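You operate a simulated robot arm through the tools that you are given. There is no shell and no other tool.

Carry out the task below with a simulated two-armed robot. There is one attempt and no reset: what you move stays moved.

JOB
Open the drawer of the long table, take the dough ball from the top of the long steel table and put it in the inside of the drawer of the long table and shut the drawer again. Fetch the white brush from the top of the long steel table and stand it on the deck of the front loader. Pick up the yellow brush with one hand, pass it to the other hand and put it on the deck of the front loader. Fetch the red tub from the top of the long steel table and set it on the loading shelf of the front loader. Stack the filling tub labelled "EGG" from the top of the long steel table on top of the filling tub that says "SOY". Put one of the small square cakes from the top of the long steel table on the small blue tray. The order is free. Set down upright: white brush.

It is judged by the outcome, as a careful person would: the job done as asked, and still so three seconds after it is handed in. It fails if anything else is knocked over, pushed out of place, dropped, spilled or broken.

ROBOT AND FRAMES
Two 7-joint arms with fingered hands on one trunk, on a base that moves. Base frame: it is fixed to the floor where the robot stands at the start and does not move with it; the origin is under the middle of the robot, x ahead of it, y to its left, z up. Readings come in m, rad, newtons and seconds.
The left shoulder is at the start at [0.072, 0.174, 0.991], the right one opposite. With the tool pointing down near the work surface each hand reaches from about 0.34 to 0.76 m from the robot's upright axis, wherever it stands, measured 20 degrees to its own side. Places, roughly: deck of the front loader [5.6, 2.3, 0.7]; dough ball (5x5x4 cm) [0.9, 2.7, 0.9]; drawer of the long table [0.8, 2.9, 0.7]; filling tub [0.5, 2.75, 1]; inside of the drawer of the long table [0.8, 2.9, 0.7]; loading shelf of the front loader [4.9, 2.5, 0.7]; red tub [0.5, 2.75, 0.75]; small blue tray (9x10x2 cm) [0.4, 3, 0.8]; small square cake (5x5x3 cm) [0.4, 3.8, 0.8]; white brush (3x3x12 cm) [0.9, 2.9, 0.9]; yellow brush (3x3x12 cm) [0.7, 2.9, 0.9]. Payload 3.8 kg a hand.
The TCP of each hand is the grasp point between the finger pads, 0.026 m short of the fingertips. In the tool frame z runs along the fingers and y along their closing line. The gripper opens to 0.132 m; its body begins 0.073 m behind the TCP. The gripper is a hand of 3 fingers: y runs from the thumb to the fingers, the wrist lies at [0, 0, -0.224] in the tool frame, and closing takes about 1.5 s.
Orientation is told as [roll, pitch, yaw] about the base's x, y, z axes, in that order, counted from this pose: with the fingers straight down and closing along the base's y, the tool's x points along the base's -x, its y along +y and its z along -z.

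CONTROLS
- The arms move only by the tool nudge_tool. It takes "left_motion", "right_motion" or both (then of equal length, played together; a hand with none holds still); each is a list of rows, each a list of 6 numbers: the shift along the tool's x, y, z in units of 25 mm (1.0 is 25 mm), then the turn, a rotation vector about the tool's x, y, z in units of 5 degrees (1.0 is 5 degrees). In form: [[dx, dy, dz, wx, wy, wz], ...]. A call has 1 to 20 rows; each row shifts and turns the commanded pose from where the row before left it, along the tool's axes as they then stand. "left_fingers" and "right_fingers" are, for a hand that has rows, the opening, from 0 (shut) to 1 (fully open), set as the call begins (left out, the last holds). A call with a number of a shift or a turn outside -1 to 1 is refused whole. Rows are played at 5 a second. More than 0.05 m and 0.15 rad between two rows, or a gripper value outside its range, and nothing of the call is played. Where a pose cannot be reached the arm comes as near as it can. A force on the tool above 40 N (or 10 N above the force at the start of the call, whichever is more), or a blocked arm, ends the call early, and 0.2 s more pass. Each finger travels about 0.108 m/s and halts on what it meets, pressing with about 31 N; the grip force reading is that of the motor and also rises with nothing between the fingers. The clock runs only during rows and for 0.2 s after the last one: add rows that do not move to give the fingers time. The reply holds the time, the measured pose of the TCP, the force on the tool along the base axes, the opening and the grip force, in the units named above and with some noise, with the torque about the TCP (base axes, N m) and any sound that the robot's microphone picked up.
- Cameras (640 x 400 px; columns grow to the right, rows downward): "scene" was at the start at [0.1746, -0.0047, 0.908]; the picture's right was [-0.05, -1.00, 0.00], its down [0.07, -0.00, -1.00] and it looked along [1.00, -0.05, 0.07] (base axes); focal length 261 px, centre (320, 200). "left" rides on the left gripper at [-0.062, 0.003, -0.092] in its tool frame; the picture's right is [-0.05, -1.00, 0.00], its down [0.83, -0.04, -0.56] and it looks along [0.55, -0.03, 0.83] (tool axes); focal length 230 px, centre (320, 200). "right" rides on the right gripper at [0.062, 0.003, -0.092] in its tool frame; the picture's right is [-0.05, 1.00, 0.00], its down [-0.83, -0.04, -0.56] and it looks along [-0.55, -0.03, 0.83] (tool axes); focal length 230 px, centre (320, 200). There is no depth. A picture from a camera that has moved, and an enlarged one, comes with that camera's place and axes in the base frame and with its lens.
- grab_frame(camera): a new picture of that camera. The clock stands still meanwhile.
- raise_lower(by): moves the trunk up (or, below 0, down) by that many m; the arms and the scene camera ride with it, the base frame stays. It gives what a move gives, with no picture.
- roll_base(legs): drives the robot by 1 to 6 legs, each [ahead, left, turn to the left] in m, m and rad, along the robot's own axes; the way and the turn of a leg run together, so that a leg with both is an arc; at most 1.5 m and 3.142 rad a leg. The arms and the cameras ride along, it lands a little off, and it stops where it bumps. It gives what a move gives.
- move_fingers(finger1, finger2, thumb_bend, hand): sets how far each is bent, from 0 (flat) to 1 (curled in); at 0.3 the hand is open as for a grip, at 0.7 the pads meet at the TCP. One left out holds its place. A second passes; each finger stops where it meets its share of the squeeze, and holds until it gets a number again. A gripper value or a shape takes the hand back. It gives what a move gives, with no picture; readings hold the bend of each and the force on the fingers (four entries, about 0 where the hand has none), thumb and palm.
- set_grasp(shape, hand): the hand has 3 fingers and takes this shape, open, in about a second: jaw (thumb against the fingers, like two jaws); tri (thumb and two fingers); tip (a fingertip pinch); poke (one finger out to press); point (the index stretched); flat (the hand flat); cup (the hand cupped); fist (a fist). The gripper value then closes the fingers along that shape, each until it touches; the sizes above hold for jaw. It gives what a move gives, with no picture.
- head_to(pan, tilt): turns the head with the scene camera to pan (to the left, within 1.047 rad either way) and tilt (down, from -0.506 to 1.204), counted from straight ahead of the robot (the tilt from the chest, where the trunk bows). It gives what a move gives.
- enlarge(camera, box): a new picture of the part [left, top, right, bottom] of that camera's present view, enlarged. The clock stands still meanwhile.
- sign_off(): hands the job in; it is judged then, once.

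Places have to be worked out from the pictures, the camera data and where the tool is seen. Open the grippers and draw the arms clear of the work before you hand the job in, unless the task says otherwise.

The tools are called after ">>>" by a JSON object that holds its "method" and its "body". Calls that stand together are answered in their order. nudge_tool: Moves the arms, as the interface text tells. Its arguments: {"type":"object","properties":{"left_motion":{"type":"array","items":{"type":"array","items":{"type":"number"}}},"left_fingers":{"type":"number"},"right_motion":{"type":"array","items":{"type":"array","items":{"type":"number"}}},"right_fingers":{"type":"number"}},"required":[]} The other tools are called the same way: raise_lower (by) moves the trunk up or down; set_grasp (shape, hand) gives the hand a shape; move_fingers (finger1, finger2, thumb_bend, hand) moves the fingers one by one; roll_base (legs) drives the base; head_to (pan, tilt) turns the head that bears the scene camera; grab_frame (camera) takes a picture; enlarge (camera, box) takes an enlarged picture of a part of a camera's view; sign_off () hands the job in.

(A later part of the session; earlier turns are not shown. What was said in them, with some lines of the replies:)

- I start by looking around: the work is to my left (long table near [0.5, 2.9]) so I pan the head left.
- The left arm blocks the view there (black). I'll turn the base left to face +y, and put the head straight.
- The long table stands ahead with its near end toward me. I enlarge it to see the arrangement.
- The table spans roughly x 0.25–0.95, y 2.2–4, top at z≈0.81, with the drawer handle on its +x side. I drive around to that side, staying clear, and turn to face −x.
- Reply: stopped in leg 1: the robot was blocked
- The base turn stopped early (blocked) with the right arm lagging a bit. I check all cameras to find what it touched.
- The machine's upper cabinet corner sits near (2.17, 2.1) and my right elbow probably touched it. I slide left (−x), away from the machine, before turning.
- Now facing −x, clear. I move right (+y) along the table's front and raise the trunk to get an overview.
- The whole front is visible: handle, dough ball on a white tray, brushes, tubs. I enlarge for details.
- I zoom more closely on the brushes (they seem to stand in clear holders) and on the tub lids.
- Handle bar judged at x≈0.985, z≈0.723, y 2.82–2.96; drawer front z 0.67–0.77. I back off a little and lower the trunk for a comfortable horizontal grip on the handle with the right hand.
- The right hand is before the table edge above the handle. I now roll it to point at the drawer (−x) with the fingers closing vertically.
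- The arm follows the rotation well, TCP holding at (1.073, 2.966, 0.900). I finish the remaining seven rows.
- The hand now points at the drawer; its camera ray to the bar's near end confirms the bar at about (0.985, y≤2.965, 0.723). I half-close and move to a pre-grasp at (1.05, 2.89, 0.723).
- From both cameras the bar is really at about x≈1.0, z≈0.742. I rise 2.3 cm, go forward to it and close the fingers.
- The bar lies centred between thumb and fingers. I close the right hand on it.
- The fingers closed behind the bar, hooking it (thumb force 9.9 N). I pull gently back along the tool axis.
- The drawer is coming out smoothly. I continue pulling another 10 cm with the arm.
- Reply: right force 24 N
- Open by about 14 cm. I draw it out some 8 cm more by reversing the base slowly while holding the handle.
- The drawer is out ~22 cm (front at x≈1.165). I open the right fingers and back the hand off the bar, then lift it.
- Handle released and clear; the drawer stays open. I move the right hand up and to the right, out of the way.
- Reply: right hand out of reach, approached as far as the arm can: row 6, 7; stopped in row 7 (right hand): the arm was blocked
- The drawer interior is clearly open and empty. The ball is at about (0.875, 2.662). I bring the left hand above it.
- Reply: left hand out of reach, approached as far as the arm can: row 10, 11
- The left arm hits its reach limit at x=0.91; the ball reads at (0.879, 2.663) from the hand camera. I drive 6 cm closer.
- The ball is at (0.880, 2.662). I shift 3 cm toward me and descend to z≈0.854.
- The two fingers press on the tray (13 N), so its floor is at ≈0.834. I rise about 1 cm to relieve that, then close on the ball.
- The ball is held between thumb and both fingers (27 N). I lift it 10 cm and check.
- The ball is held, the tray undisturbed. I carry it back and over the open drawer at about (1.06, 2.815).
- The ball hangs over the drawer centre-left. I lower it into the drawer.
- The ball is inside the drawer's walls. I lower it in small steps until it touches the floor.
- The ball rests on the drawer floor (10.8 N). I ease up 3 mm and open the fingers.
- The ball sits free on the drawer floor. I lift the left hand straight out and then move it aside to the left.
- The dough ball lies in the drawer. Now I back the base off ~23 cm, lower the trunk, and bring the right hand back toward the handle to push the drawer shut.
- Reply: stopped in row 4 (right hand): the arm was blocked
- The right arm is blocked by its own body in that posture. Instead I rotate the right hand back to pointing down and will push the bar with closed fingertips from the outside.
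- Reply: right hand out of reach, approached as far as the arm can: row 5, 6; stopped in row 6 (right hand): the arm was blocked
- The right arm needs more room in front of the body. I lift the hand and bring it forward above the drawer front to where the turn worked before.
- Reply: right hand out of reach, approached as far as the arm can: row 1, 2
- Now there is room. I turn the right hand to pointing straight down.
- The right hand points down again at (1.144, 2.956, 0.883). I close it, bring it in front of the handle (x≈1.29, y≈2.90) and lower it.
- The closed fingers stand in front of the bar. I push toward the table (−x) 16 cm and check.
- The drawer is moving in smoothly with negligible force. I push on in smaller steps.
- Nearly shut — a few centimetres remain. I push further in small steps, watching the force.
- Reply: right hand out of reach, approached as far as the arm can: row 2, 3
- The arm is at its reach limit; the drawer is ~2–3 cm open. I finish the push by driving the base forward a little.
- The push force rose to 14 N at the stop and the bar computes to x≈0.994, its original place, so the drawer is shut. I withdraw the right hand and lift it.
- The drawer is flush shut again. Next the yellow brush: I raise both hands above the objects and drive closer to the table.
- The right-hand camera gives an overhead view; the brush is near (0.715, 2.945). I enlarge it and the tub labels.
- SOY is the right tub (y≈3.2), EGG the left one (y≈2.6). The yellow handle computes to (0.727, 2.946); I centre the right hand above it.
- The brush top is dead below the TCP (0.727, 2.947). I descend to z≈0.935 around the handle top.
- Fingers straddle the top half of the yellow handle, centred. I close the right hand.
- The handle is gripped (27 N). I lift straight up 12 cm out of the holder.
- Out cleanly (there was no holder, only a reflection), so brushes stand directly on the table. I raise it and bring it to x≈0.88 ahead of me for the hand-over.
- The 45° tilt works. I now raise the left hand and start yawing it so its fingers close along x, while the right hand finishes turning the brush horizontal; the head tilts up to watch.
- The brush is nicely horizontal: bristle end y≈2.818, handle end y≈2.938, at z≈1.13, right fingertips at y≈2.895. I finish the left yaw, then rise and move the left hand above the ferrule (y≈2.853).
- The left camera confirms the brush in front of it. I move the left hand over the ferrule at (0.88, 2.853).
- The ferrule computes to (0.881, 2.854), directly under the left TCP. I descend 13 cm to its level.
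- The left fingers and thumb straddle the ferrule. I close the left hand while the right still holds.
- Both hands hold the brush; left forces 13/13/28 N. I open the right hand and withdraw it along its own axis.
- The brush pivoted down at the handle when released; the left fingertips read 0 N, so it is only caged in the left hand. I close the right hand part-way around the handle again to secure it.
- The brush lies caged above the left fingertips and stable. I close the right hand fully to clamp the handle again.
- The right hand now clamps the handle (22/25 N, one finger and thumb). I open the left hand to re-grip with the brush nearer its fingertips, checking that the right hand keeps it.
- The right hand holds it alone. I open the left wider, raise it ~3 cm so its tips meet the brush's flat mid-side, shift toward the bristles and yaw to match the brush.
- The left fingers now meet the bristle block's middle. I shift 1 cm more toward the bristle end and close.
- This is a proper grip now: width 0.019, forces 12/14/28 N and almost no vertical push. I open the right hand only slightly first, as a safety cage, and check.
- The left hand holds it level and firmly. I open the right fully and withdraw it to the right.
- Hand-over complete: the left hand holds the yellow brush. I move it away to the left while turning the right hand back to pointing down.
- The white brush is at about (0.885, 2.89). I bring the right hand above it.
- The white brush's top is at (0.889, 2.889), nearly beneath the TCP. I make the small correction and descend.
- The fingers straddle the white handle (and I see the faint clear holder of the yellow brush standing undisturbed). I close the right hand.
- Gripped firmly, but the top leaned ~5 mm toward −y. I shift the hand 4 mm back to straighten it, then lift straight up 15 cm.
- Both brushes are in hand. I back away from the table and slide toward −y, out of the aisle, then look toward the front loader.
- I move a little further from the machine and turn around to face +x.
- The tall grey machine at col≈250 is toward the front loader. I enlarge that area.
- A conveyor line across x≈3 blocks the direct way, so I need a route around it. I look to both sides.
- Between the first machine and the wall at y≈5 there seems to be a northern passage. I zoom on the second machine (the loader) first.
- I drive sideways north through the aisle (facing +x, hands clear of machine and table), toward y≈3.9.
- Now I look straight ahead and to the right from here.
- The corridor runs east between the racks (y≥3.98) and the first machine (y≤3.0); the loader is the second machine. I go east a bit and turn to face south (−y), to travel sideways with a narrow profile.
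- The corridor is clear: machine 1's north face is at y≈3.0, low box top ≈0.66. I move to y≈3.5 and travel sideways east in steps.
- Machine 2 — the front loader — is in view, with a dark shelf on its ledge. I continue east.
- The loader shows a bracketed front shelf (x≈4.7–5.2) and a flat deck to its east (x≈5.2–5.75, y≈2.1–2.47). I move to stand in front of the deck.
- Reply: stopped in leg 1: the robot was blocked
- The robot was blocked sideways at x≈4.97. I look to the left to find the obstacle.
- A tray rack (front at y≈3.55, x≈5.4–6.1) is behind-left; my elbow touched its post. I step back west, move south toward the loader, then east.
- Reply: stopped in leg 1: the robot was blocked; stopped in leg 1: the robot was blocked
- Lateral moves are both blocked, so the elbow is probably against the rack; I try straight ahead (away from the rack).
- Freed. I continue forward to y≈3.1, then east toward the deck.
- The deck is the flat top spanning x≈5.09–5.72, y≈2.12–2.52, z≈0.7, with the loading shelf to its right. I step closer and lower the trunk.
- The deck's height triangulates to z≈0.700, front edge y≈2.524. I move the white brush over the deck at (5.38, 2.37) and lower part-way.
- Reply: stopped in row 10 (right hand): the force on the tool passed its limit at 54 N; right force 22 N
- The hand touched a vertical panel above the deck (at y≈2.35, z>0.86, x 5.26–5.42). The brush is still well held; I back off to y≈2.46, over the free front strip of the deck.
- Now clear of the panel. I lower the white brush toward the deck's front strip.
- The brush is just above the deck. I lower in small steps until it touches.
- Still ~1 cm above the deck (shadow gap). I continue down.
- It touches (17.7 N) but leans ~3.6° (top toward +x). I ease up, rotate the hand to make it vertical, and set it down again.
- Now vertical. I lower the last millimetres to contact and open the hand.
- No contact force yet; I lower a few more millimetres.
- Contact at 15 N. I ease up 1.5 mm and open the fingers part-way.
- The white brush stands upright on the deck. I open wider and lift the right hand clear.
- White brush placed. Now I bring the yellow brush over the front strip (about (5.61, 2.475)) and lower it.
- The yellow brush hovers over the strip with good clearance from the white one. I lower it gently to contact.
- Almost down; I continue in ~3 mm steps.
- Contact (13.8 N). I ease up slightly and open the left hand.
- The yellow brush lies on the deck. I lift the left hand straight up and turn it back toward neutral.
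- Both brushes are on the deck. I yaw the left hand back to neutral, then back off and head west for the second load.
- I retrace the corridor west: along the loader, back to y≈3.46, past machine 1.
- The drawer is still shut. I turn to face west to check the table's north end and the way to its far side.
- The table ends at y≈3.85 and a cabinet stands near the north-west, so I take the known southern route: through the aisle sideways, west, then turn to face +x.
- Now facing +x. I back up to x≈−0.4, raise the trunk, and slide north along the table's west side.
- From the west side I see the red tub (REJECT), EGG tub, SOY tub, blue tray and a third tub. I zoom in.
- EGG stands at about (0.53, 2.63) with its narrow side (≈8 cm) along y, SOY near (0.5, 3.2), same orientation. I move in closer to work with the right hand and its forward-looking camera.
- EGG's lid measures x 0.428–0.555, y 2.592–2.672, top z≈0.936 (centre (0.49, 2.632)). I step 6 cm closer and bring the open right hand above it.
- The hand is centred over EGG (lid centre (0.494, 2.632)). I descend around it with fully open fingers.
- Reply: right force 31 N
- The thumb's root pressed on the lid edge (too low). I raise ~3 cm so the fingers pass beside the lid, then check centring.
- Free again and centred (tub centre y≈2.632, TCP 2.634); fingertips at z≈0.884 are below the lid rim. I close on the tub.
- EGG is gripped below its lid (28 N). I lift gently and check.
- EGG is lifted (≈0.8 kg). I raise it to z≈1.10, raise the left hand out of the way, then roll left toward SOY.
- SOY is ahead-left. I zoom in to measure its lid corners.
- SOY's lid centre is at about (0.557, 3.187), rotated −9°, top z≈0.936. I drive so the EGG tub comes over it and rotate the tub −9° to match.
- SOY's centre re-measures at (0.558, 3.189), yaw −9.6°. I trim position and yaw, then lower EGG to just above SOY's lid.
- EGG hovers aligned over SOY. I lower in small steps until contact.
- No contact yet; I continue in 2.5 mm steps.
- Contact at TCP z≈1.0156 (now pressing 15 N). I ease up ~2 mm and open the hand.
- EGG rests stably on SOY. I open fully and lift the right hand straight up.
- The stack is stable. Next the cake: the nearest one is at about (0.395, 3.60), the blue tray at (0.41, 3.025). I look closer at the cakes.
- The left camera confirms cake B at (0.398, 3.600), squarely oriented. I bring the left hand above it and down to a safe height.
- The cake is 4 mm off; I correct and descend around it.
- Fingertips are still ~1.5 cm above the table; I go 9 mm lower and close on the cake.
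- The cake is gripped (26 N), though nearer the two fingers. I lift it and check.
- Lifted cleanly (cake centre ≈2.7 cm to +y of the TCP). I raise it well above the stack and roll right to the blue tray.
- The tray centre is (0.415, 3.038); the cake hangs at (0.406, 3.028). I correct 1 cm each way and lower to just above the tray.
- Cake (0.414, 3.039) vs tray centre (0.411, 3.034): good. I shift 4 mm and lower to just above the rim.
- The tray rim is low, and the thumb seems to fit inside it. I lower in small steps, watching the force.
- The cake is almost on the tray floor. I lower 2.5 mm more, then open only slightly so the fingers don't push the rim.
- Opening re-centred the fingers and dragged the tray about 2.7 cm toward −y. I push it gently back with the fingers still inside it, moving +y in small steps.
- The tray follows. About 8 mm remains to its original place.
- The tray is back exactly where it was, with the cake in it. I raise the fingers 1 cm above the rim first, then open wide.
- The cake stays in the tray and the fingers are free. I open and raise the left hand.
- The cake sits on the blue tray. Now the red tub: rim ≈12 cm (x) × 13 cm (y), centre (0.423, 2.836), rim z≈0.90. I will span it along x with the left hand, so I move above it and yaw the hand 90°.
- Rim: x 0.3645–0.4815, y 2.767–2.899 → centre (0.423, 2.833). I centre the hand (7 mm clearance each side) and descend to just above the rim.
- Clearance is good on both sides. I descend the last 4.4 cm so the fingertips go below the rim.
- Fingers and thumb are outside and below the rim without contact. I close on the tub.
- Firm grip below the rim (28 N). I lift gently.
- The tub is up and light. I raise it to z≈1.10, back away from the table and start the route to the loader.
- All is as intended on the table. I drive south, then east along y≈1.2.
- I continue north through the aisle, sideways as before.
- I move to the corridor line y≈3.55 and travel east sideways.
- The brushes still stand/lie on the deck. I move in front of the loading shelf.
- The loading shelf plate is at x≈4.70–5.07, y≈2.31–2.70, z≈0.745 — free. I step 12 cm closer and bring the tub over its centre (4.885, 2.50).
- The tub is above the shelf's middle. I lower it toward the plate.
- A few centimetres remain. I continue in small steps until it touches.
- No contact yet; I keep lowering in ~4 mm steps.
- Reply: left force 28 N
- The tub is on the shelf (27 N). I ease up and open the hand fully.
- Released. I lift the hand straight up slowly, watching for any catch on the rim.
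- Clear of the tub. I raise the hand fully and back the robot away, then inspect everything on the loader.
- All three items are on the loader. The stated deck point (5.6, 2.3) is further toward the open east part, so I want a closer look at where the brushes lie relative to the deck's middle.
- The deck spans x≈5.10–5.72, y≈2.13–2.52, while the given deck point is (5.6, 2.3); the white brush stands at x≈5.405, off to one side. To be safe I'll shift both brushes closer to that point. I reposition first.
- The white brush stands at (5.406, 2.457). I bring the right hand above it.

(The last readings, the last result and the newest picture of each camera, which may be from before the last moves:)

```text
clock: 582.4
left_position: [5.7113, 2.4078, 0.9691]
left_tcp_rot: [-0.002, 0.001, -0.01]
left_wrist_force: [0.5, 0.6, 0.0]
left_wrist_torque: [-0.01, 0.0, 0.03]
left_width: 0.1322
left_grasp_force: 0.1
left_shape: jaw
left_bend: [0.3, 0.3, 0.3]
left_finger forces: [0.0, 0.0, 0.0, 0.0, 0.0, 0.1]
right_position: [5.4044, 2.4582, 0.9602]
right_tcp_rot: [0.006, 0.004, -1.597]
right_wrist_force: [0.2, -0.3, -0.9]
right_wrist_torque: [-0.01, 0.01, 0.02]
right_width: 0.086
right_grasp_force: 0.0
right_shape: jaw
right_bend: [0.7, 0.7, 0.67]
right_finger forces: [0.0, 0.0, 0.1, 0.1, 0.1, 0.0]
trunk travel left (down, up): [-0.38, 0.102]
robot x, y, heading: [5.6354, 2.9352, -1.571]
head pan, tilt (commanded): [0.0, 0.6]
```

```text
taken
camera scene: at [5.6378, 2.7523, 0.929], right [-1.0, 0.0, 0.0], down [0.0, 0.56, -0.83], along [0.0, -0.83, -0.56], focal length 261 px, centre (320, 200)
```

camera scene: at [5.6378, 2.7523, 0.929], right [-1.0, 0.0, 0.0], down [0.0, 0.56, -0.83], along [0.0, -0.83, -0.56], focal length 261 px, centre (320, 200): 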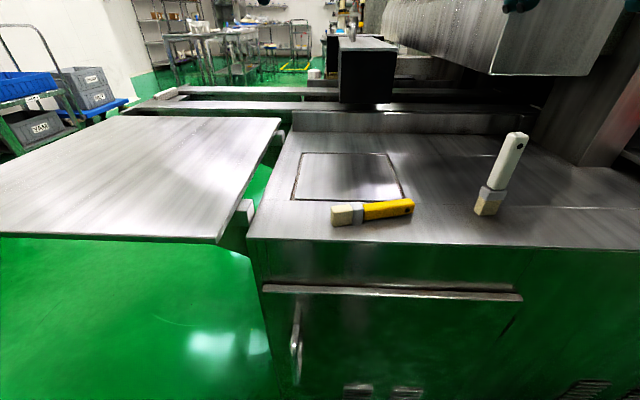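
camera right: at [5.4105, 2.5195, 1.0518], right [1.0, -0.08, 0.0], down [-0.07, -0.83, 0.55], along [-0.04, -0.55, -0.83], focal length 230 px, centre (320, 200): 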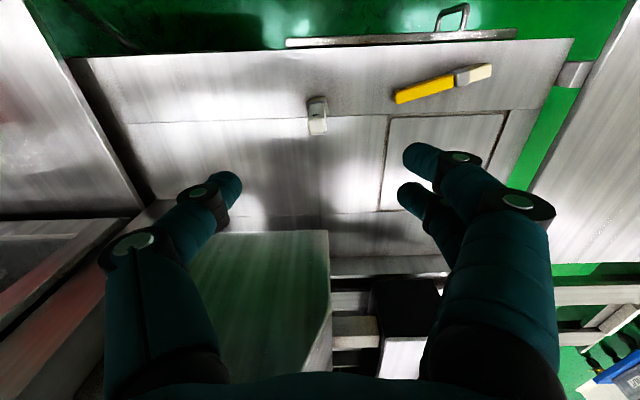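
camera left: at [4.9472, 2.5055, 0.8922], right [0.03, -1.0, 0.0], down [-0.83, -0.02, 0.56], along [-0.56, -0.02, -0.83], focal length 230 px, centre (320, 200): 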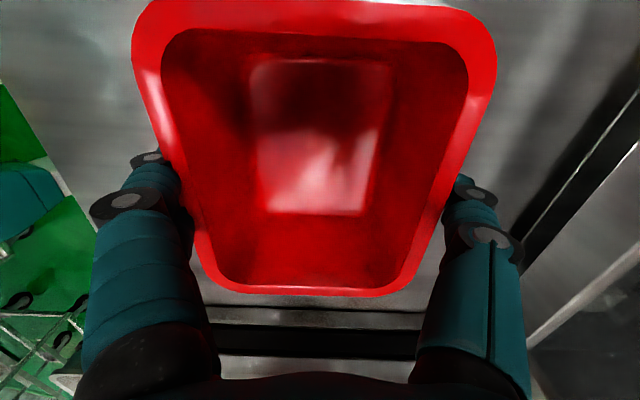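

The brush top is at (5.403, 2.4535). I trim 5 mm and descend to the grip height.

>>> {"method": "nudge_tool", "body": {"right_motion": [[-0.18, -0.04, 0.9, 0, 0, 0], [0, 0, 0.95, 0, 0, 0], [0, 0, 0.95, 0, 0, 0], [0, 0, 0.95, 0, 0, 0], [0, 0, 0.95, 0, 0, 0], [0, 0, 0.95, 0, 0, 0], [0, 0, 0.9, 0, 0, 0], [0, 0, 0, 0, 0, 0]]}}

>>> {"method": "enlarge", "body": {"camera": "scene", "box": [400, 60, 620, 260]}}

>>> {"method": "grab_frame", "body": {"camera": "right"}}

```text
clock: 584.2
left_position: [5.7112, 2.4087, 0.9695]
left_tcp_rot: [-0.004, 0.0, -0.013]
left_wrist_force: [1.1, 0.8, 0.3]
left_wrist_torque: [-0.01, 0.03, 0.0]
left_width: 0.132
left_grasp_force: 0.1
left_shape: jaw
left_bend: [0.3, 0.3, 0.3]
left_finger forces: [0.1, 0.1, 0.1, 0.0, 0.0, 0.1]
right_position: [5.4057, 2.4544, 0.7954]
right_tcp_rot: [0.004, 0.005, -1.597]
right_wrist_force: [-0.5, -0.4, 0.3]
right_wrist_torque: [-0.01, 0.04, 0.02]
right_width: 0.0862
right_grasp_force: 0.0
right_shape: jaw
right_bend: [0.7, 0.7, 0.67]
right_finger forces: [0.0, 0.1, 0.1, 0.0, 0.0, 0.0]
trunk travel left (down, up): [-0.38, 0.102]
robot x, y, heading: [5.6392, 2.9385, -1.572]
head pan, tilt (commanded): [0.0, 0.6]
```

```text
2.00 times, centred on (510, 160) of scene
camera zoom: at [5.6378, 2.7523, 0.929], right [-1.0, 0.0, 0.0], down [0.0, 0.56, -0.83], along [0.0, -0.83, -0.56], focal length 522 px, centre (-60, 280)
```

zoom: 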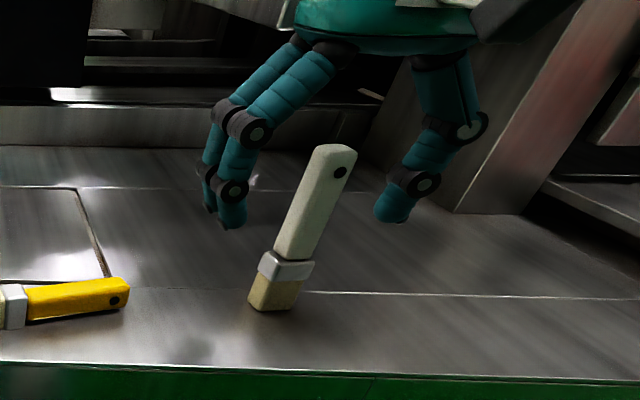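

```text
taken
camera right: at [5.4107, 2.5155, 0.8872], right [1.0, -0.08, 0.0], down [-0.07, -0.83, 0.55], along [-0.04, -0.55, -0.83], focal length 230 px, centre (320, 200)
```

right: 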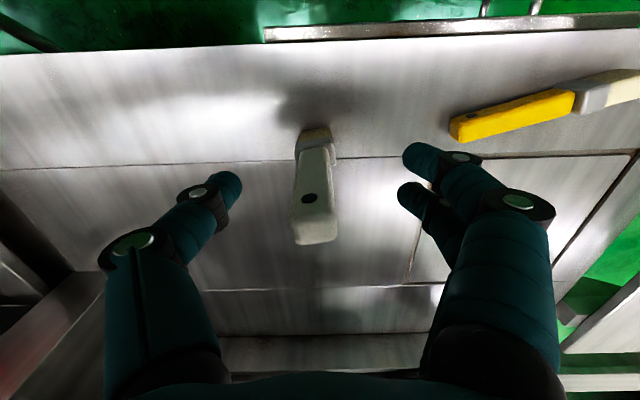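

The fingers straddle the white handle. I close the right hand.

>>> {"method": "nudge_tool", "body": {"right_motion": [[0, 0, 0, 0, 0, 0], [0, 0, 0, 0, 0, 0], [0, 0, 0, 0, 0, 0], [0, 0, 0, 0, 0, 0], [0, 0, 0, 0, 0, 0]], "right_fingers": 0.0}}

>>> {"method": "grab_frame", "body": {"camera": "right"}}

```text
clock: 585.4
left_position: [5.7109, 2.4093, 0.9684]
left_tcp_rot: [-0.001, 0.0, -0.009]
left_wrist_force: [0.2, 0.4, -0.3]
left_wrist_torque: [0.01, 0.01, 0.0]
left_width: 0.132
left_grasp_force: 0.1
left_shape: jaw
left_bend: [0.3, 0.3, 0.3]
left_finger forces: [0.0, 0.0, 0.0, 0.0, 0.1, 0.0]
right_position: [5.4066, 2.454, 0.7957]
right_tcp_rot: [0.005, 0.006, -1.596]
right_wrist_force: [-0.5, 0.1, -0.5]
right_wrist_torque: [-0.01, 0.0, 0.03]
right_width: 0.0061
right_grasp_force: 31.1
right_shape: jaw
right_bend: [0.71, 0.71, 0.7]
right_finger forces: [12.2, 15.3, 0.0, 0.2, 27.1, 0.0]
trunk travel left (down, up): [-0.38, 0.102]
robot x, y, heading: [5.6331, 2.936, -1.568]
head pan, tilt (commanded): [0.0, 0.6]
```

```text
taken
camera right: at [5.4107, 2.5155, 0.8875], right [1.0, -0.08, 0.0], down [-0.07, -0.83, 0.55], along [-0.04, -0.55, -0.83], focal length 230 px, centre (320, 200)
```

right: 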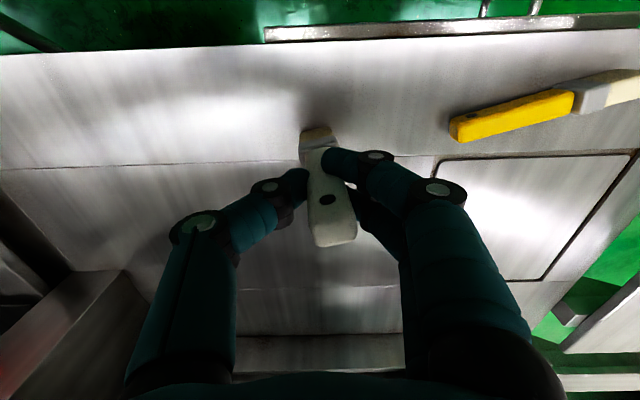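

The grip leaned the top ~5 mm toward +x, as before. I shift the hand 5 mm back to straighten it and lift 8 cm.

>>> {"method": "nudge_tool", "body": {"right_motion": [[0, -0.2, 0, 0, 0, 0], [0, 0, 0, 0, 0, 0], [0, 0, -0.5, 0, 0, 0], [0, 0, -0.9, 0, 0, 0], [0, 0, -0.9, 0, 0, 0], [0, 0, -0.9, 0, 0, 0]]}}

>>> {"method": "grab_frame", "body": {"camera": "scene"}}

>>> {"method": "grab_frame", "body": {"camera": "right"}}

```text
clock: 586.8
left_position: [5.7119, 2.4087, 0.9691]
left_tcp_rot: [-0.005, 0.002, -0.012]
left_wrist_force: [-0.5, 1.3, -0.3]
left_wrist_torque: [0.03, 0.01, 0.01]
left_width: 0.1322
left_grasp_force: 0.1
left_shape: jaw
left_bend: [0.3, 0.3, 0.3]
left_finger forces: [0.0, 0.1, 0.0, 0.1, 0.0, 0.0]
right_position: [5.4006, 2.453, 0.8754]
right_tcp_rot: [0.006, 0.006, -1.597]
right_wrist_force: [-0.5, 0.3, -0.3]
right_wrist_torque: [0.04, -0.01, -0.01]
right_width: 0.0062
right_grasp_force: 30.8
right_shape: jaw
right_bend: [0.71, 0.71, 0.7]
right_finger forces: [13.4, 16.2, 0.0, 0.0, 27.0, 0.0]
trunk travel left (down, up): [-0.38, 0.102]
robot x, y, heading: [5.6395, 2.9348, -1.571]
head pan, tilt (commanded): [0.0, 0.6]
```

```text
taken
camera scene: at [5.6378, 2.7523, 0.929], right [-1.0, 0.0, 0.0], down [0.0, 0.56, -0.83], along [0.0, -0.83, -0.56], focal length 261 px, centre (320, 200)
```

scene: 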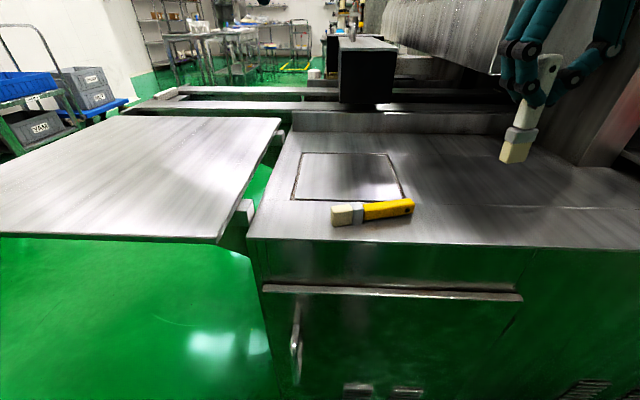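

```text
taken
camera right: at [5.4051, 2.5149, 0.9679], right [1.0, -0.08, 0.0], down [-0.07, -0.83, 0.55], along [-0.04, -0.55, -0.83], focal length 230 px, centre (320, 200)
```

right: 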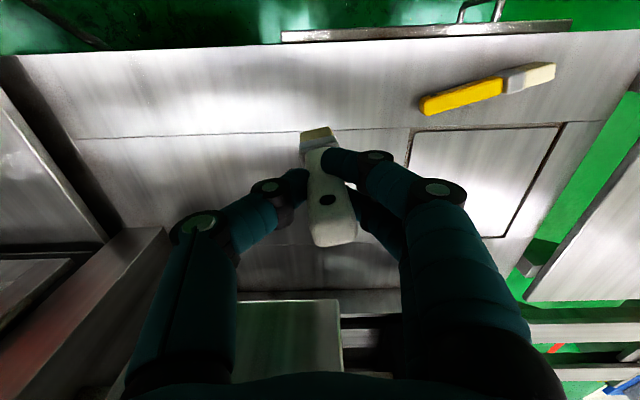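

Held as before. I move the left hand out of the way, then carry the white brush to about (5.59, 2.33).

>>> {"method": "nudge_tool", "body": {"left_motion": [[-0.57, 0.5, -0.86, 0, 0, 0], [-0.57, 0.5, -0.86, 0, 0, 0], [-0.57, 0.5, -0.86, 0, 0, 0], [-0.57, 0.5, -0.86, 0, 0, 0], [-0.57, 0.5, -0.86, 0, 0, 0], [-0.57, 0.5, -0.86, 0, 0, 0]]}}

>>> {"method": "nudge_tool", "body": {"right_motion": [[0, 0.85, 0, 0, 0, 0], [0, 0.85, 0, 0, 0, 0], [0, 0.85, 0, 0, 0, 0], [0, 0.85, 0, 0, 0, 0], [0, 0.85, 0, 0, 0, 0], [0, 0.85, 0, 0, 0, 0], [0, 0.85, 0, 0, 0, 0], [0, 0.85, 0, 0, 0, 0], [0, 0.85, 0, 0, 0, 0], [-0.8, 0, 0, 0, 0, 0], [-0.8, 0, 0, 0, 0, 0], [-0.8, 0, 0, 0, 0, 0], [-0.8, 0, 0, 0, 0, 0], [-0.8, 0, 0, 0, 0, 0], [-0.8, 0, 0, 0, 0, 0], [0, 0, 0, 0, 0, 0]]}}

>>> {"method": "grab_frame", "body": {"camera": "scene"}}

>>> {"method": "grab_frame", "body": {"camera": "right"}}

```text
clock: 588.2
left_position: [5.7967, 2.4855, 1.0975]
left_tcp_rot: [-0.002, 0.003, -0.009]
left_wrist_force: [-0.2, -1.6, 0.1]
left_wrist_torque: [-0.02, 0.02, 0.01]
left_width: 0.1318
left_grasp_force: 0.0
left_shape: jaw
left_bend: [0.3, 0.3, 0.3]
left_finger forces: [0.0, 0.0, 0.0, 0.0, 0.1, 0.1]
right_position: [5.4002, 2.4541, 0.8748]
right_tcp_rot: [0.006, 0.007, -1.597]
right_wrist_force: [0.2, -0.2, -0.2]
right_wrist_torque: [-0.01, 0.04, 0.04]
right_width: 0.0064
right_grasp_force: 30.9
right_shape: jaw
right_bend: [0.71, 0.71, 0.7]
right_finger forces: [13.4, 16.2, 0.1, 0.0, 27.0, 0.0]
trunk travel left (down, up): [-0.38, 0.102]
robot x, y, heading: [5.6376, 2.938, -1.568]
head pan, tilt (commanded): [0.0, 0.6]
```

```text
clock: 591.6
left_position: [5.7965, 2.4858, 1.0964]
left_tcp_rot: [-0.004, 0.001, -0.01]
left_wrist_force: [-0.5, 0.1, -0.5]
left_wrist_torque: [-0.01, -0.01, -0.01]
left_width: 0.1317
left_grasp_force: 0.1
left_shape: jaw
left_bend: [0.3, 0.3, 0.3]
left_finger forces: [0.0, 0.0, 0.0, 0.1, 0.1, 0.1]
right_position: [5.5881, 2.3284, 0.8757]
right_tcp_rot: [0.006, 0.006, -1.595]
right_wrist_force: [-0.4, -0.2, -0.2]
right_wrist_torque: [0.02, 0.01, 0.01]
right_width: 0.0062
right_grasp_force: 30.8
right_shape: jaw
right_bend: [0.71, 0.71, 0.7]
right_finger forces: [14.3, 17.1, 0.0, 0.0, 27.1, 0.0]
trunk travel left (down, up): [-0.38, 0.102]
robot x, y, heading: [5.6373, 2.9337, -1.567]
head pan, tilt (commanded): [0.0, 0.6]
```

```text
taken
camera scene: at [5.6376, 2.7523, 0.929], right [-1.0, 0.0, 0.0], down [0.0, 0.56, -0.83], along [0.0, -0.83, -0.56], focal length 261 px, centre (320, 200)
```

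scene: 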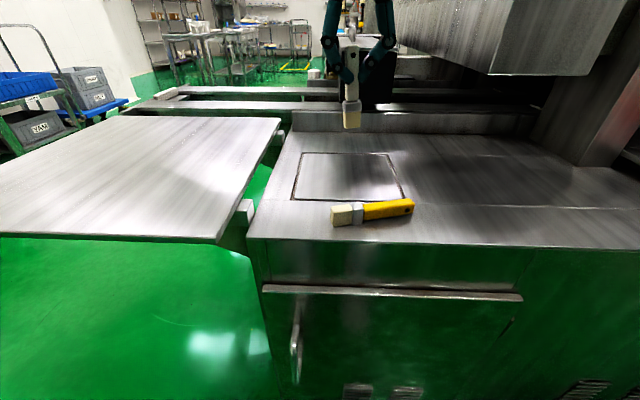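

```text
taken
camera right: at [5.5926, 2.3904, 0.9684], right [1.0, -0.08, 0.01], down [-0.07, -0.83, 0.55], along [-0.04, -0.55, -0.83], focal length 230 px, centre (320, 200)
```

right: 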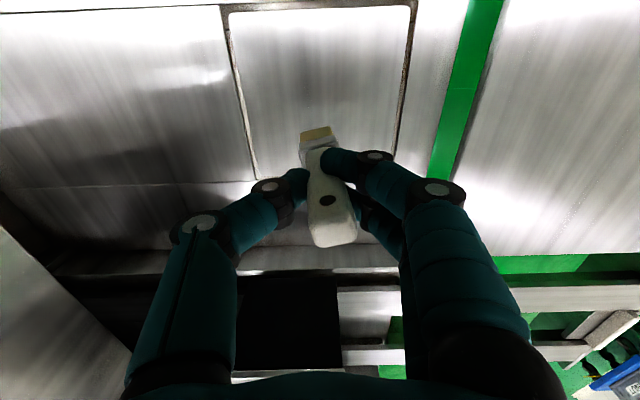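

Over the hatch area, all clear. I apply the same tilt correction and lower it.

>>> {"method": "nudge_tool", "body": {"right_motion": [[0, 0, 0, -0.72, 0, 0], [0, 0, 0.9, 0, 0, 0], [0, 0, 0.9, 0, 0, 0], [0, 0, 0.7, 0, 0, 0], [0, 0, 0, 0, 0, 0]]}}

>>> {"method": "enlarge", "body": {"camera": "scene", "box": [270, 60, 430, 240]}}

```text
clock: 592.8
left_position: [5.7978, 2.4839, 1.097]
left_tcp_rot: [-0.003, 0.003, -0.012]
left_wrist_force: [-0.4, -0.2, 0.6]
left_wrist_torque: [0.01, -0.02, 0.02]
left_width: 0.1323
left_grasp_force: 0.1
left_shape: jaw
left_bend: [0.3, 0.3, 0.3]
left_finger forces: [0.1, 0.1, 0.0, 0.0, 0.0, 0.0]
right_position: [5.592, 2.3291, 0.8127]
right_tcp_rot: [0.067, 0.006, -1.597]
right_wrist_force: [0.4, -0.1, -0.3]
right_wrist_torque: [-0.02, 0.02, -0.03]
right_width: 0.0064
right_grasp_force: 31.1
right_shape: jaw
right_bend: [0.71, 0.71, 0.7]
right_finger forces: [14.9, 17.5, 0.0, 0.1, 27.0, 0.1]
trunk travel left (down, up): [-0.38, 0.102]
robot x, y, heading: [5.6369, 2.9375, -1.568]
head pan, tilt (commanded): [0.0, 0.6]
```

```text
2.22 times, centred on (350, 150) of scene
camera zoom: at [5.6377, 2.7523, 0.929], right [-1.0, 0.0, 0.0], down [0.0, 0.56, -0.83], along [0.0, -0.83, -0.56], focal length 580 px, centre (253, 311)
```

zoom: 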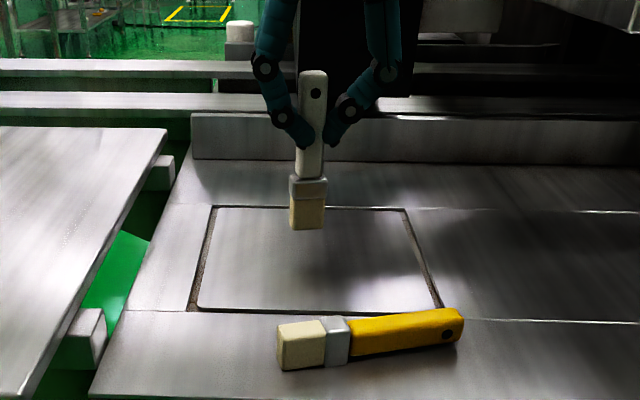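

Nearly perfectly vertical now (1°). I lower in small steps to contact.

>>> {"method": "nudge_tool", "body": {"right_motion": [[0, 0, 0.3, 0, 0, 0], [0, 0, 0.2, 0, 0, 0], [0, 0, 0.1, 0, 0, 0], [0, 0, 0, 0, 0, 0]]}}

>>> {"method": "nudge_tool", "body": {"right_motion": [[0, 0, 0.1, 0, 0, 0], [0, 0, 0, 0, 0, 0]]}}

>>> {"method": "enlarge", "body": {"camera": "scene", "box": [270, 60, 430, 240]}}

```text
clock: 593.8
left_position: [5.7974, 2.4841, 1.0972]
left_tcp_rot: [-0.002, 0.002, -0.01]
left_wrist_force: [0.2, 0.6, -0.5]
left_wrist_torque: [-0.02, 0.0, 0.01]
left_width: 0.132
left_grasp_force: 0.0
left_shape: jaw
left_bend: [0.3, 0.3, 0.3]
left_finger forces: [0.0, 0.0, 0.0, 0.1, 0.0, 0.0]
right_position: [5.5946, 2.3292, 0.7985]
right_tcp_rot: [0.07, 0.005, -1.598]
right_wrist_force: [1.0, 0.4, -0.4]
right_wrist_torque: [0.03, -0.03, 0.01]
right_width: 0.0065
right_grasp_force: 31.2
right_shape: jaw
right_bend: [0.71, 0.71, 0.7]
right_finger forces: [15.0, 17.7, 0.0, 0.1, 27.0, 0.0]
trunk travel left (down, up): [-0.38, 0.102]
robot x, y, heading: [5.6372, 2.9384, -1.569]
head pan, tilt (commanded): [0.0, 0.6]
```

```text
clock: 594.4
left_position: [5.7974, 2.4835, 1.0966]
left_tcp_rot: [-0.003, 0.001, -0.011]
left_wrist_force: [0.9, -0.9, 0.3]
left_wrist_torque: [0.0, -0.03, 0.0]
left_width: 0.1318
left_grasp_force: 0.1
left_shape: jaw
left_bend: [0.3, 0.3, 0.3]
left_finger forces: [0.0, 0.1, 0.0, 0.1, 0.0, 0.0]
right_position: [5.5931, 2.3293, 0.7961]
right_tcp_rot: [0.068, 0.005, -1.596]
right_wrist_force: [-0.2, -0.1, -0.5]
right_wrist_torque: [-0.01, 0.0, -0.02]
right_width: 0.0061
right_grasp_force: 30.9
right_shape: jaw
right_bend: [0.71, 0.71, 0.7]
right_finger forces: [15.3, 17.8, 0.1, 0.1, 27.0, 0.0]
trunk travel left (down, up): [-0.38, 0.102]
robot x, y, heading: [5.6398, 2.9355, -1.563]
head pan, tilt (commanded): [0.0, 0.6]
```

```text
2.22 times, centred on (350, 150) of scene
camera zoom: at [5.6377, 2.7523, 0.929], right [-1.0, 0.0, 0.0], down [0.0, 0.56, -0.83], along [0.0, -0.83, -0.56], focal length 580 px, centre (253, 311)
```

zoom: 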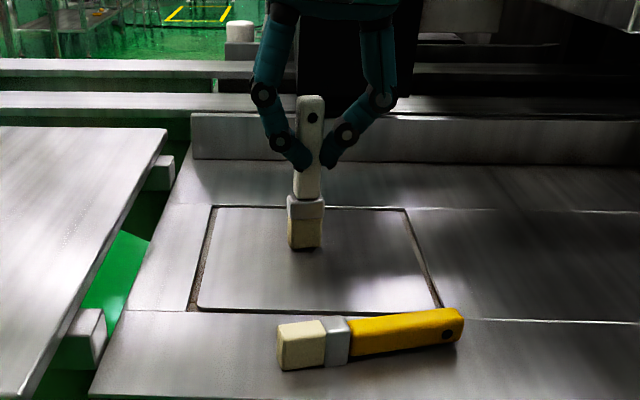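

>>> {"method": "nudge_tool", "body": {"right_motion": [[0, 0, 0.1, 0, 0, 0], [0, 0, 0.08, 0, 0, 0], [0, 0, 0, 0, 0, 0]]}}

>>> {"method": "enlarge", "body": {"camera": "scene", "box": [270, 60, 430, 240]}}

```text
clock: 595.2
left_position: [5.797, 2.4857, 1.0971]
left_tcp_rot: [-0.004, 0.001, -0.01]
left_wrist_force: [0.3, 0.7, 0.1]
left_wrist_torque: [-0.02, 0.01, 0.04]
left_width: 0.1319
left_grasp_force: 0.1
left_shape: jaw
left_bend: [0.3, 0.3, 0.3]
left_finger forces: [0.0, 0.0, 0.0, 0.0, 0.1, 0.0]
right_position: [5.5937, 2.328, 0.7932]
right_tcp_rot: [0.067, 0.003, -1.597]
right_wrist_force: [-2.5, 0.7, 9.0]
right_wrist_torque: [0.0, -0.02, 0.07]
right_width: 0.0064
right_grasp_force: 31.1
right_shape: jaw
right_bend: [0.71, 0.71, 0.7]
right_finger forces: [16.5, 18.2, 0.1, 0.1, 29.8, 0.1]
trunk travel left (down, up): [-0.38, 0.102]
robot x, y, heading: [5.6377, 2.9363, -1.566]
head pan, tilt (commanded): [0.0, 0.6]
```

```text
2.22 times, centred on (350, 150) of scene
camera zoom: at [5.6376, 2.7528, 0.9292], right [-1.0, 0.0, 0.0], down [0.0, 0.56, -0.83], along [0.0, -0.83, -0.56], focal length 580 px, centre (253, 311)
```

zoom: 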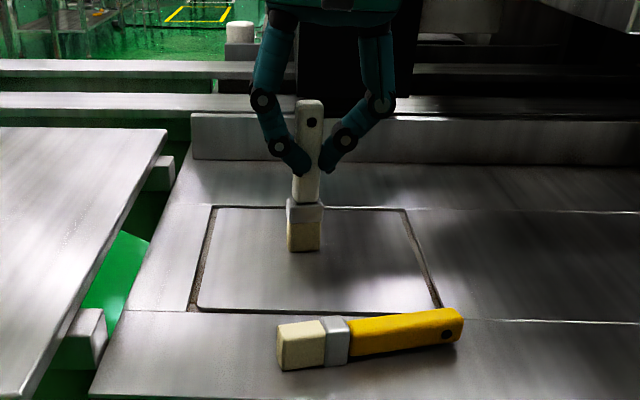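

Contact at 9 N on the deck plate. I open the hand part-way.

>>> {"method": "nudge_tool", "body": {"right_motion": [[0, 0, 0, 0, 0, 0], [0, 0, 0, 0, 0, 0], [0, 0, 0, 0, 0, 0]], "right_fingers": 0.4}}

>>> {"method": "enlarge", "body": {"camera": "scene", "box": [270, 60, 430, 240]}}

```text
clock: 596.0
left_position: [5.7976, 2.4855, 1.0978]
left_tcp_rot: [0.0, 0.002, -0.01]
left_wrist_force: [0.2, -0.2, -0.9]
left_wrist_torque: [0.04, 0.02, -0.06]
left_width: 0.1321
left_grasp_force: 0.0
left_shape: jaw
left_bend: [0.3, 0.3, 0.3]
left_finger forces: [0.0, 0.0, 0.1, 0.0, 0.0, 0.0]
right_position: [5.5929, 2.3294, 0.7914]
right_tcp_rot: [0.07, 0.007, -1.597]
right_wrist_force: [0.5, -0.1, 0.5]
right_wrist_torque: [-0.01, 0.0, 0.0]
right_width: 0.0521
right_grasp_force: 0.0
right_shape: jaw
right_bend: [0.73, 0.73, 0.7]
right_finger forces: [0.0, 0.0, 0.0, 0.0, 0.1, 0.0]
trunk travel left (down, up): [-0.38, 0.102]
robot x, y, heading: [5.6343, 2.9361, -1.57]
head pan, tilt (commanded): [0.0, 0.6]
```

```text
2.22 times, centred on (350, 150) of scene
camera zoom: at [5.6377, 2.7522, 0.929], right [-1.0, 0.0, 0.0], down [0.0, 0.56, -0.83], along [0.0, -0.83, -0.56], focal length 580 px, centre (253, 311)
```

zoom: 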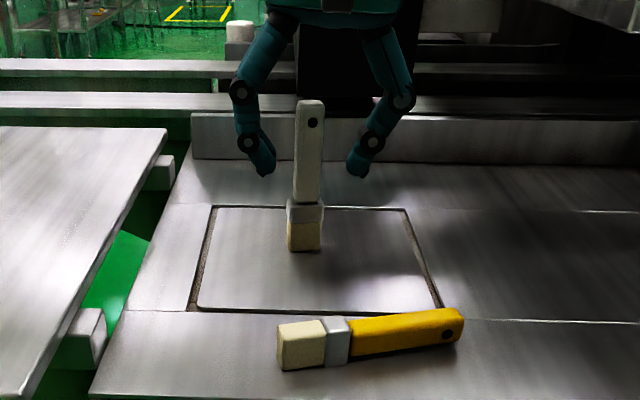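

It stands upright near (5.595, 2.33). I open wider and lift the right hand away.

>>> {"method": "nudge_tool", "body": {"right_motion": [[0, 0, 0, 0, 0, 0], [0, 0, 0, 0, 0, 0], [0, 0, -0.8, 0, 0, 0], [0, 0, -0.9, 0, 0, 0], [0, 0, -0.9, 0, 0, 0], [0, 0, -0.9, 0, 0, 0], [0, 0, -0.9, 0, 0, 0], [0, 0, -0.9, 0, 0, 0], [0, 0, -0.9, 0.72, 0, 0], [0.9, -0.9, 0, 0, 0, 0], [0.9, -0.9, 0, 0, 0, 0], [0.9, -0.9, 0, 0, 0, 0], [0.9, -0.9, 0, 0, 0, 0]], "right_fingers": 0.7}}

>>> {"method": "grab_frame", "body": {"camera": "scene"}}

>>> {"method": "grab_frame", "body": {"camera": "left"}}

```text
clock: 598.8
left_position: [5.7966, 2.4837, 1.0976]
left_tcp_rot: [-0.003, 0.002, -0.01]
left_wrist_force: [0.2, -0.4, -1.1]
left_wrist_torque: [0.0, -0.01, -0.03]
left_width: 0.1319
left_grasp_force: 0.0
left_shape: jaw
left_bend: [0.3, 0.3, 0.3]
left_finger forces: [0.0, 0.0, 0.0, 0.0, 0.0, 0.1]
right_position: [5.4969, 2.4212, 0.9455]
right_tcp_rot: [0.005, 0.006, -1.598]
right_wrist_force: [-0.2, -0.4, -0.3]
right_wrist_torque: [-0.02, -0.01, 0.01]
right_width: 0.0921
right_grasp_force: 0.0
right_shape: jaw
right_bend: [0.68, 0.68, 0.64]
right_finger forces: [0.0, 0.0, 0.1, 0.1, 0.1, 0.0]
trunk travel left (down, up): [-0.38, 0.102]
robot x, y, heading: [5.6372, 2.9352, -1.57]
head pan, tilt (commanded): [0.0, 0.6]
```

```text
taken
camera scene: at [5.6373, 2.7526, 0.9291], right [-1.0, 0.0, 0.0], down [0.0, 0.56, -0.83], along [0.0, -0.83, -0.56], focal length 261 px, centre (320, 200)
```

scene: 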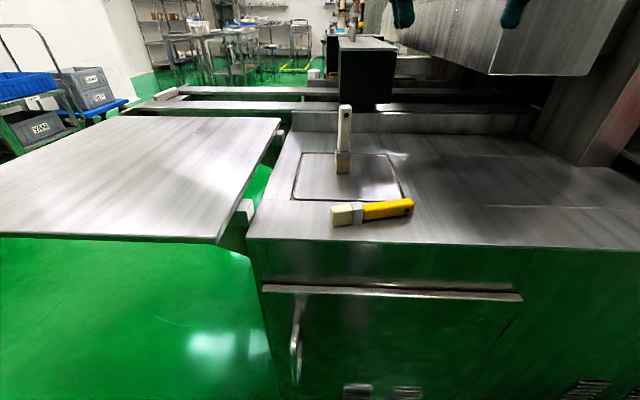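

```text
taken
camera left: at [5.8586, 2.4873, 1.1889], right [0.04, -1.0, 0.0], down [-0.83, -0.03, 0.56], along [-0.56, -0.03, -0.83], focal length 230 px, centre (320, 200)
```

left: 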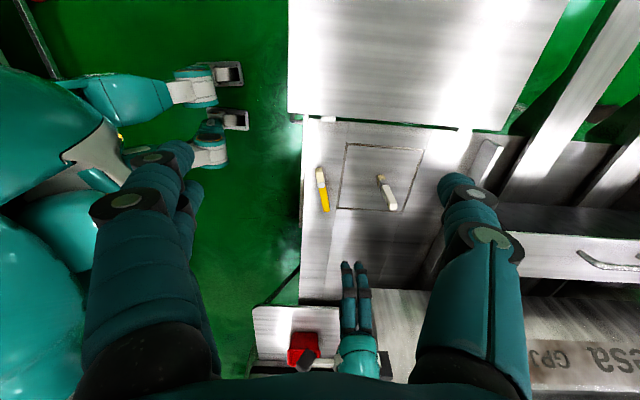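

Both brushes are now well within the deck. I raise the trunk and withdraw from the loader to the west.

>>> {"method": "raise_lower", "body": {"by": 0.1}}

>>> {"method": "roll_base", "body": {"legs": [[-0.15, 0, 0], [0, -0.9, 0]]}}

>>> {"method": "head_to", "body": {"pan": 0.45, "tilt": 0.45}}

>>> {"method": "grab_frame", "body": {"camera": "scene"}}

```text
clock: 600.2
left_position: [5.7986, 2.4822, 1.1961]
left_tcp_rot: [0.001, 0.002, -0.01]
left_wrist_force: [0.7, -0.3, 0.4]
left_wrist_torque: [0.03, 0.02, 0.01]
left_width: 0.1317
left_grasp_force: 0.0
left_shape: jaw
left_bend: [0.3, 0.3, 0.3]
left_finger forces: [0.1, 0.1, 0.0, 0.1, 0.1, 0.0]
right_position: [5.4949, 2.4198, 1.0435]
right_tcp_rot: [0.006, 0.007, -1.596]
right_wrist_force: [-0.2, 0.2, -0.8]
right_wrist_torque: [-0.01, 0.0, 0.01]
right_width: 0.0921
right_grasp_force: 0.2
right_shape: jaw
right_bend: [0.68, 0.68, 0.64]
right_finger forces: [0.0, 0.0, 0.0, 0.0, 0.0, 0.0]
trunk travel left (down, up): [-0.48, 0.002]
robot x, y, heading: [5.6399, 2.9397, -1.567]
head pan, tilt (commanded): [0.0, 0.6]
```

```text
clock: 609.4
left_position: [4.8961, 2.626, 1.1977]
left_tcp_rot: [-0.005, 0.001, 0.001]
left_wrist_force: [-0.2, -0.3, -0.1]
left_wrist_torque: [0.0, 0.01, 0.0]
left_width: 0.1318
left_grasp_force: 0.1
left_shape: jaw
left_bend: [0.3, 0.3, 0.3]
left_finger forces: [0.0, 0.1, 0.1, 0.0, 0.0, 0.0]
right_position: [4.5961, 2.5599, 1.0451]
right_tcp_rot: [0.007, 0.004, -1.583]
right_wrist_force: [0.0, -0.3, 0.3]
right_wrist_torque: [-0.02, -0.02, 0.01]
right_width: 0.0921
right_grasp_force: 0.1
right_shape: jaw
right_bend: [0.68, 0.68, 0.64]
right_finger forces: [0.0, 0.1, 0.1, 0.0, 0.0, 0.0]
trunk travel left (down, up): [-0.48, 0.002]
robot x, y, heading: [4.729, 3.0811, -1.557]
head pan, tilt (commanded): [0.0, 0.6]
```

```text
clock: 610.3
left_position: [4.8957, 2.6259, 1.197]
left_tcp_rot: [-0.002, 0.001, 0.002]
left_wrist_force: [-0.8, 0.7, 0.4]
left_wrist_torque: [0.0, 0.02, -0.02]
left_width: 0.1319
left_grasp_force: 0.1
left_shape: jaw
left_bend: [0.3, 0.3, 0.3]
left_finger forces: [0.0, 0.1, 0.0, 0.1, 0.0, 0.0]
right_position: [4.5953, 2.5589, 1.0464]
right_tcp_rot: [0.004, 0.004, -1.582]
right_wrist_force: [-0.9, 0.1, -0.4]
right_wrist_torque: [-0.01, 0.02, 0.0]
right_width: 0.0919
right_grasp_force: 0.0
right_shape: jaw
right_bend: [0.68, 0.68, 0.64]
right_finger forces: [0.0, 0.0, 0.0, 0.0, 0.0, 0.1]
trunk travel left (down, up): [-0.48, 0.002]
robot x, y, heading: [4.7281, 3.0747, -1.554]
head pan, tilt (commanded): [0.45, 0.45]
```

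```text
taken
camera scene: at [4.7736, 2.8864, 1.0753], right [-0.89, -0.45, 0.0], down [-0.2, 0.39, -0.9], along [0.4, -0.8, -0.44], focal length 261 px, centre (320, 200)
```

scene: 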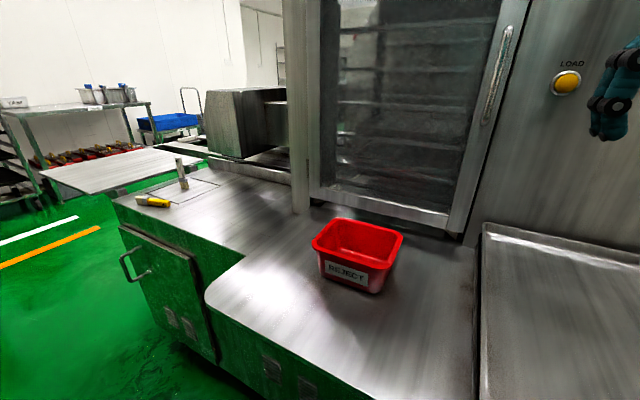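

Everything on the loader is in place: white brush upright, yellow brush lying, red tub on the shelf. I back away so both open hands are clear, and take a last look.

>>> {"method": "roll_base", "body": {"legs": [[-0.28, 0, 0]]}}

>>> {"method": "grab_frame", "body": {"camera": "scene"}}

>>> {"method": "enlarge", "body": {"camera": "scene", "box": [100, 130, 420, 300]}}

```text
clock: 612.3
left_position: [4.8935, 2.9012, 1.1975]
left_tcp_rot: [-0.002, 0.001, 0.005]
left_wrist_force: [0.0, 0.4, 0.4]
left_wrist_torque: [-0.01, 0.01, -0.02]
left_width: 0.1319
left_grasp_force: 0.1
left_shape: jaw
left_bend: [0.3, 0.3, 0.3]
left_finger forces: [0.1, 0.0, 0.0, 0.0, 0.1, 0.0]
right_position: [4.5922, 2.8343, 1.0465]
right_tcp_rot: [0.004, 0.005, -1.583]
right_wrist_force: [0.6, -0.2, -0.8]
right_wrist_torque: [0.0, 0.01, 0.01]
right_width: 0.092
right_grasp_force: 0.1
right_shape: jaw
right_bend: [0.68, 0.68, 0.64]
right_finger forces: [0.0, 0.0, 0.1, 0.1, 0.0, 0.1]
trunk travel left (down, up): [-0.48, 0.002]
robot x, y, heading: [4.7275, 3.3514, -1.556]
head pan, tilt (commanded): [0.45, 0.45]
```

```text
taken
camera scene: at [4.7696, 3.1611, 1.0752], right [-0.89, -0.45, 0.0], down [-0.2, 0.39, -0.9], along [0.41, -0.8, -0.44], focal length 261 px, centre (320, 200)
```

scene: 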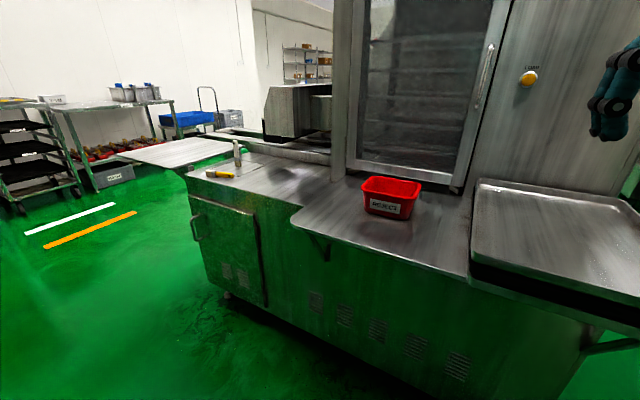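

```text
2.00 times, centred on (260, 215) of scene
camera zoom: at [4.7696, 3.1611, 1.0752], right [-0.89, -0.45, 0.0], down [-0.2, 0.39, -0.9], along [0.41, -0.8, -0.44], focal length 522 px, centre (440, 170)
```

zoom: 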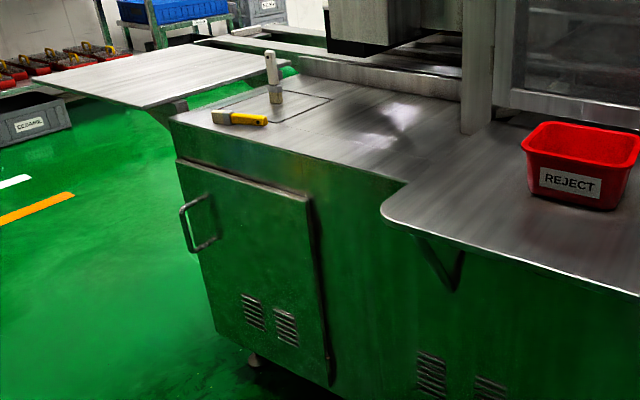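

The white brush stands upright and the yellow brush lies on the deck, and the red tub is on the loading shelf. When last seen, the dough ball was in the shut drawer, EGG was stacked on SOY and the cake was on the blue tray. Both hands are open and clear, so I hand the job in.

>>> {"method": "sign_off", "body": {}}

```text
The job is handed in.
```

I finished every part of the job and handed it in. Each item looked right in the last picture I took of it, but I don't have the judging result.

- **Dough ball:** it is inside the long table's drawer, and the drawer is shut.
- **White brush:** it stands upright on the front loader's deck. I first set it further to the side, then moved it closer to the deck position you gave.
- **Yellow brush:** I picked it up with the right hand, passed it to the left and laid it on the deck. The first pass slipped, so I re-gripped and passed it again; it never fell.
- **Red tub:** it is on the loading shelf.
- **Tubs:** EGG is stacked on SOY.
- **Cake:** one small square cake is on the small blue tray.

**Contacts along the way:**
- The robot bumped something near machine 1 and later got stuck briefly against a rack by the loader. I saw no change in either.
- The right hand, while holding the white brush, pressed against a panel above the loader deck.
- While I released the cake, my fingers dragged the blue tray about 2.7 cm, so I pushed it back to where it had been.

Nothing was knocked over, dropped or spilled that I could see.
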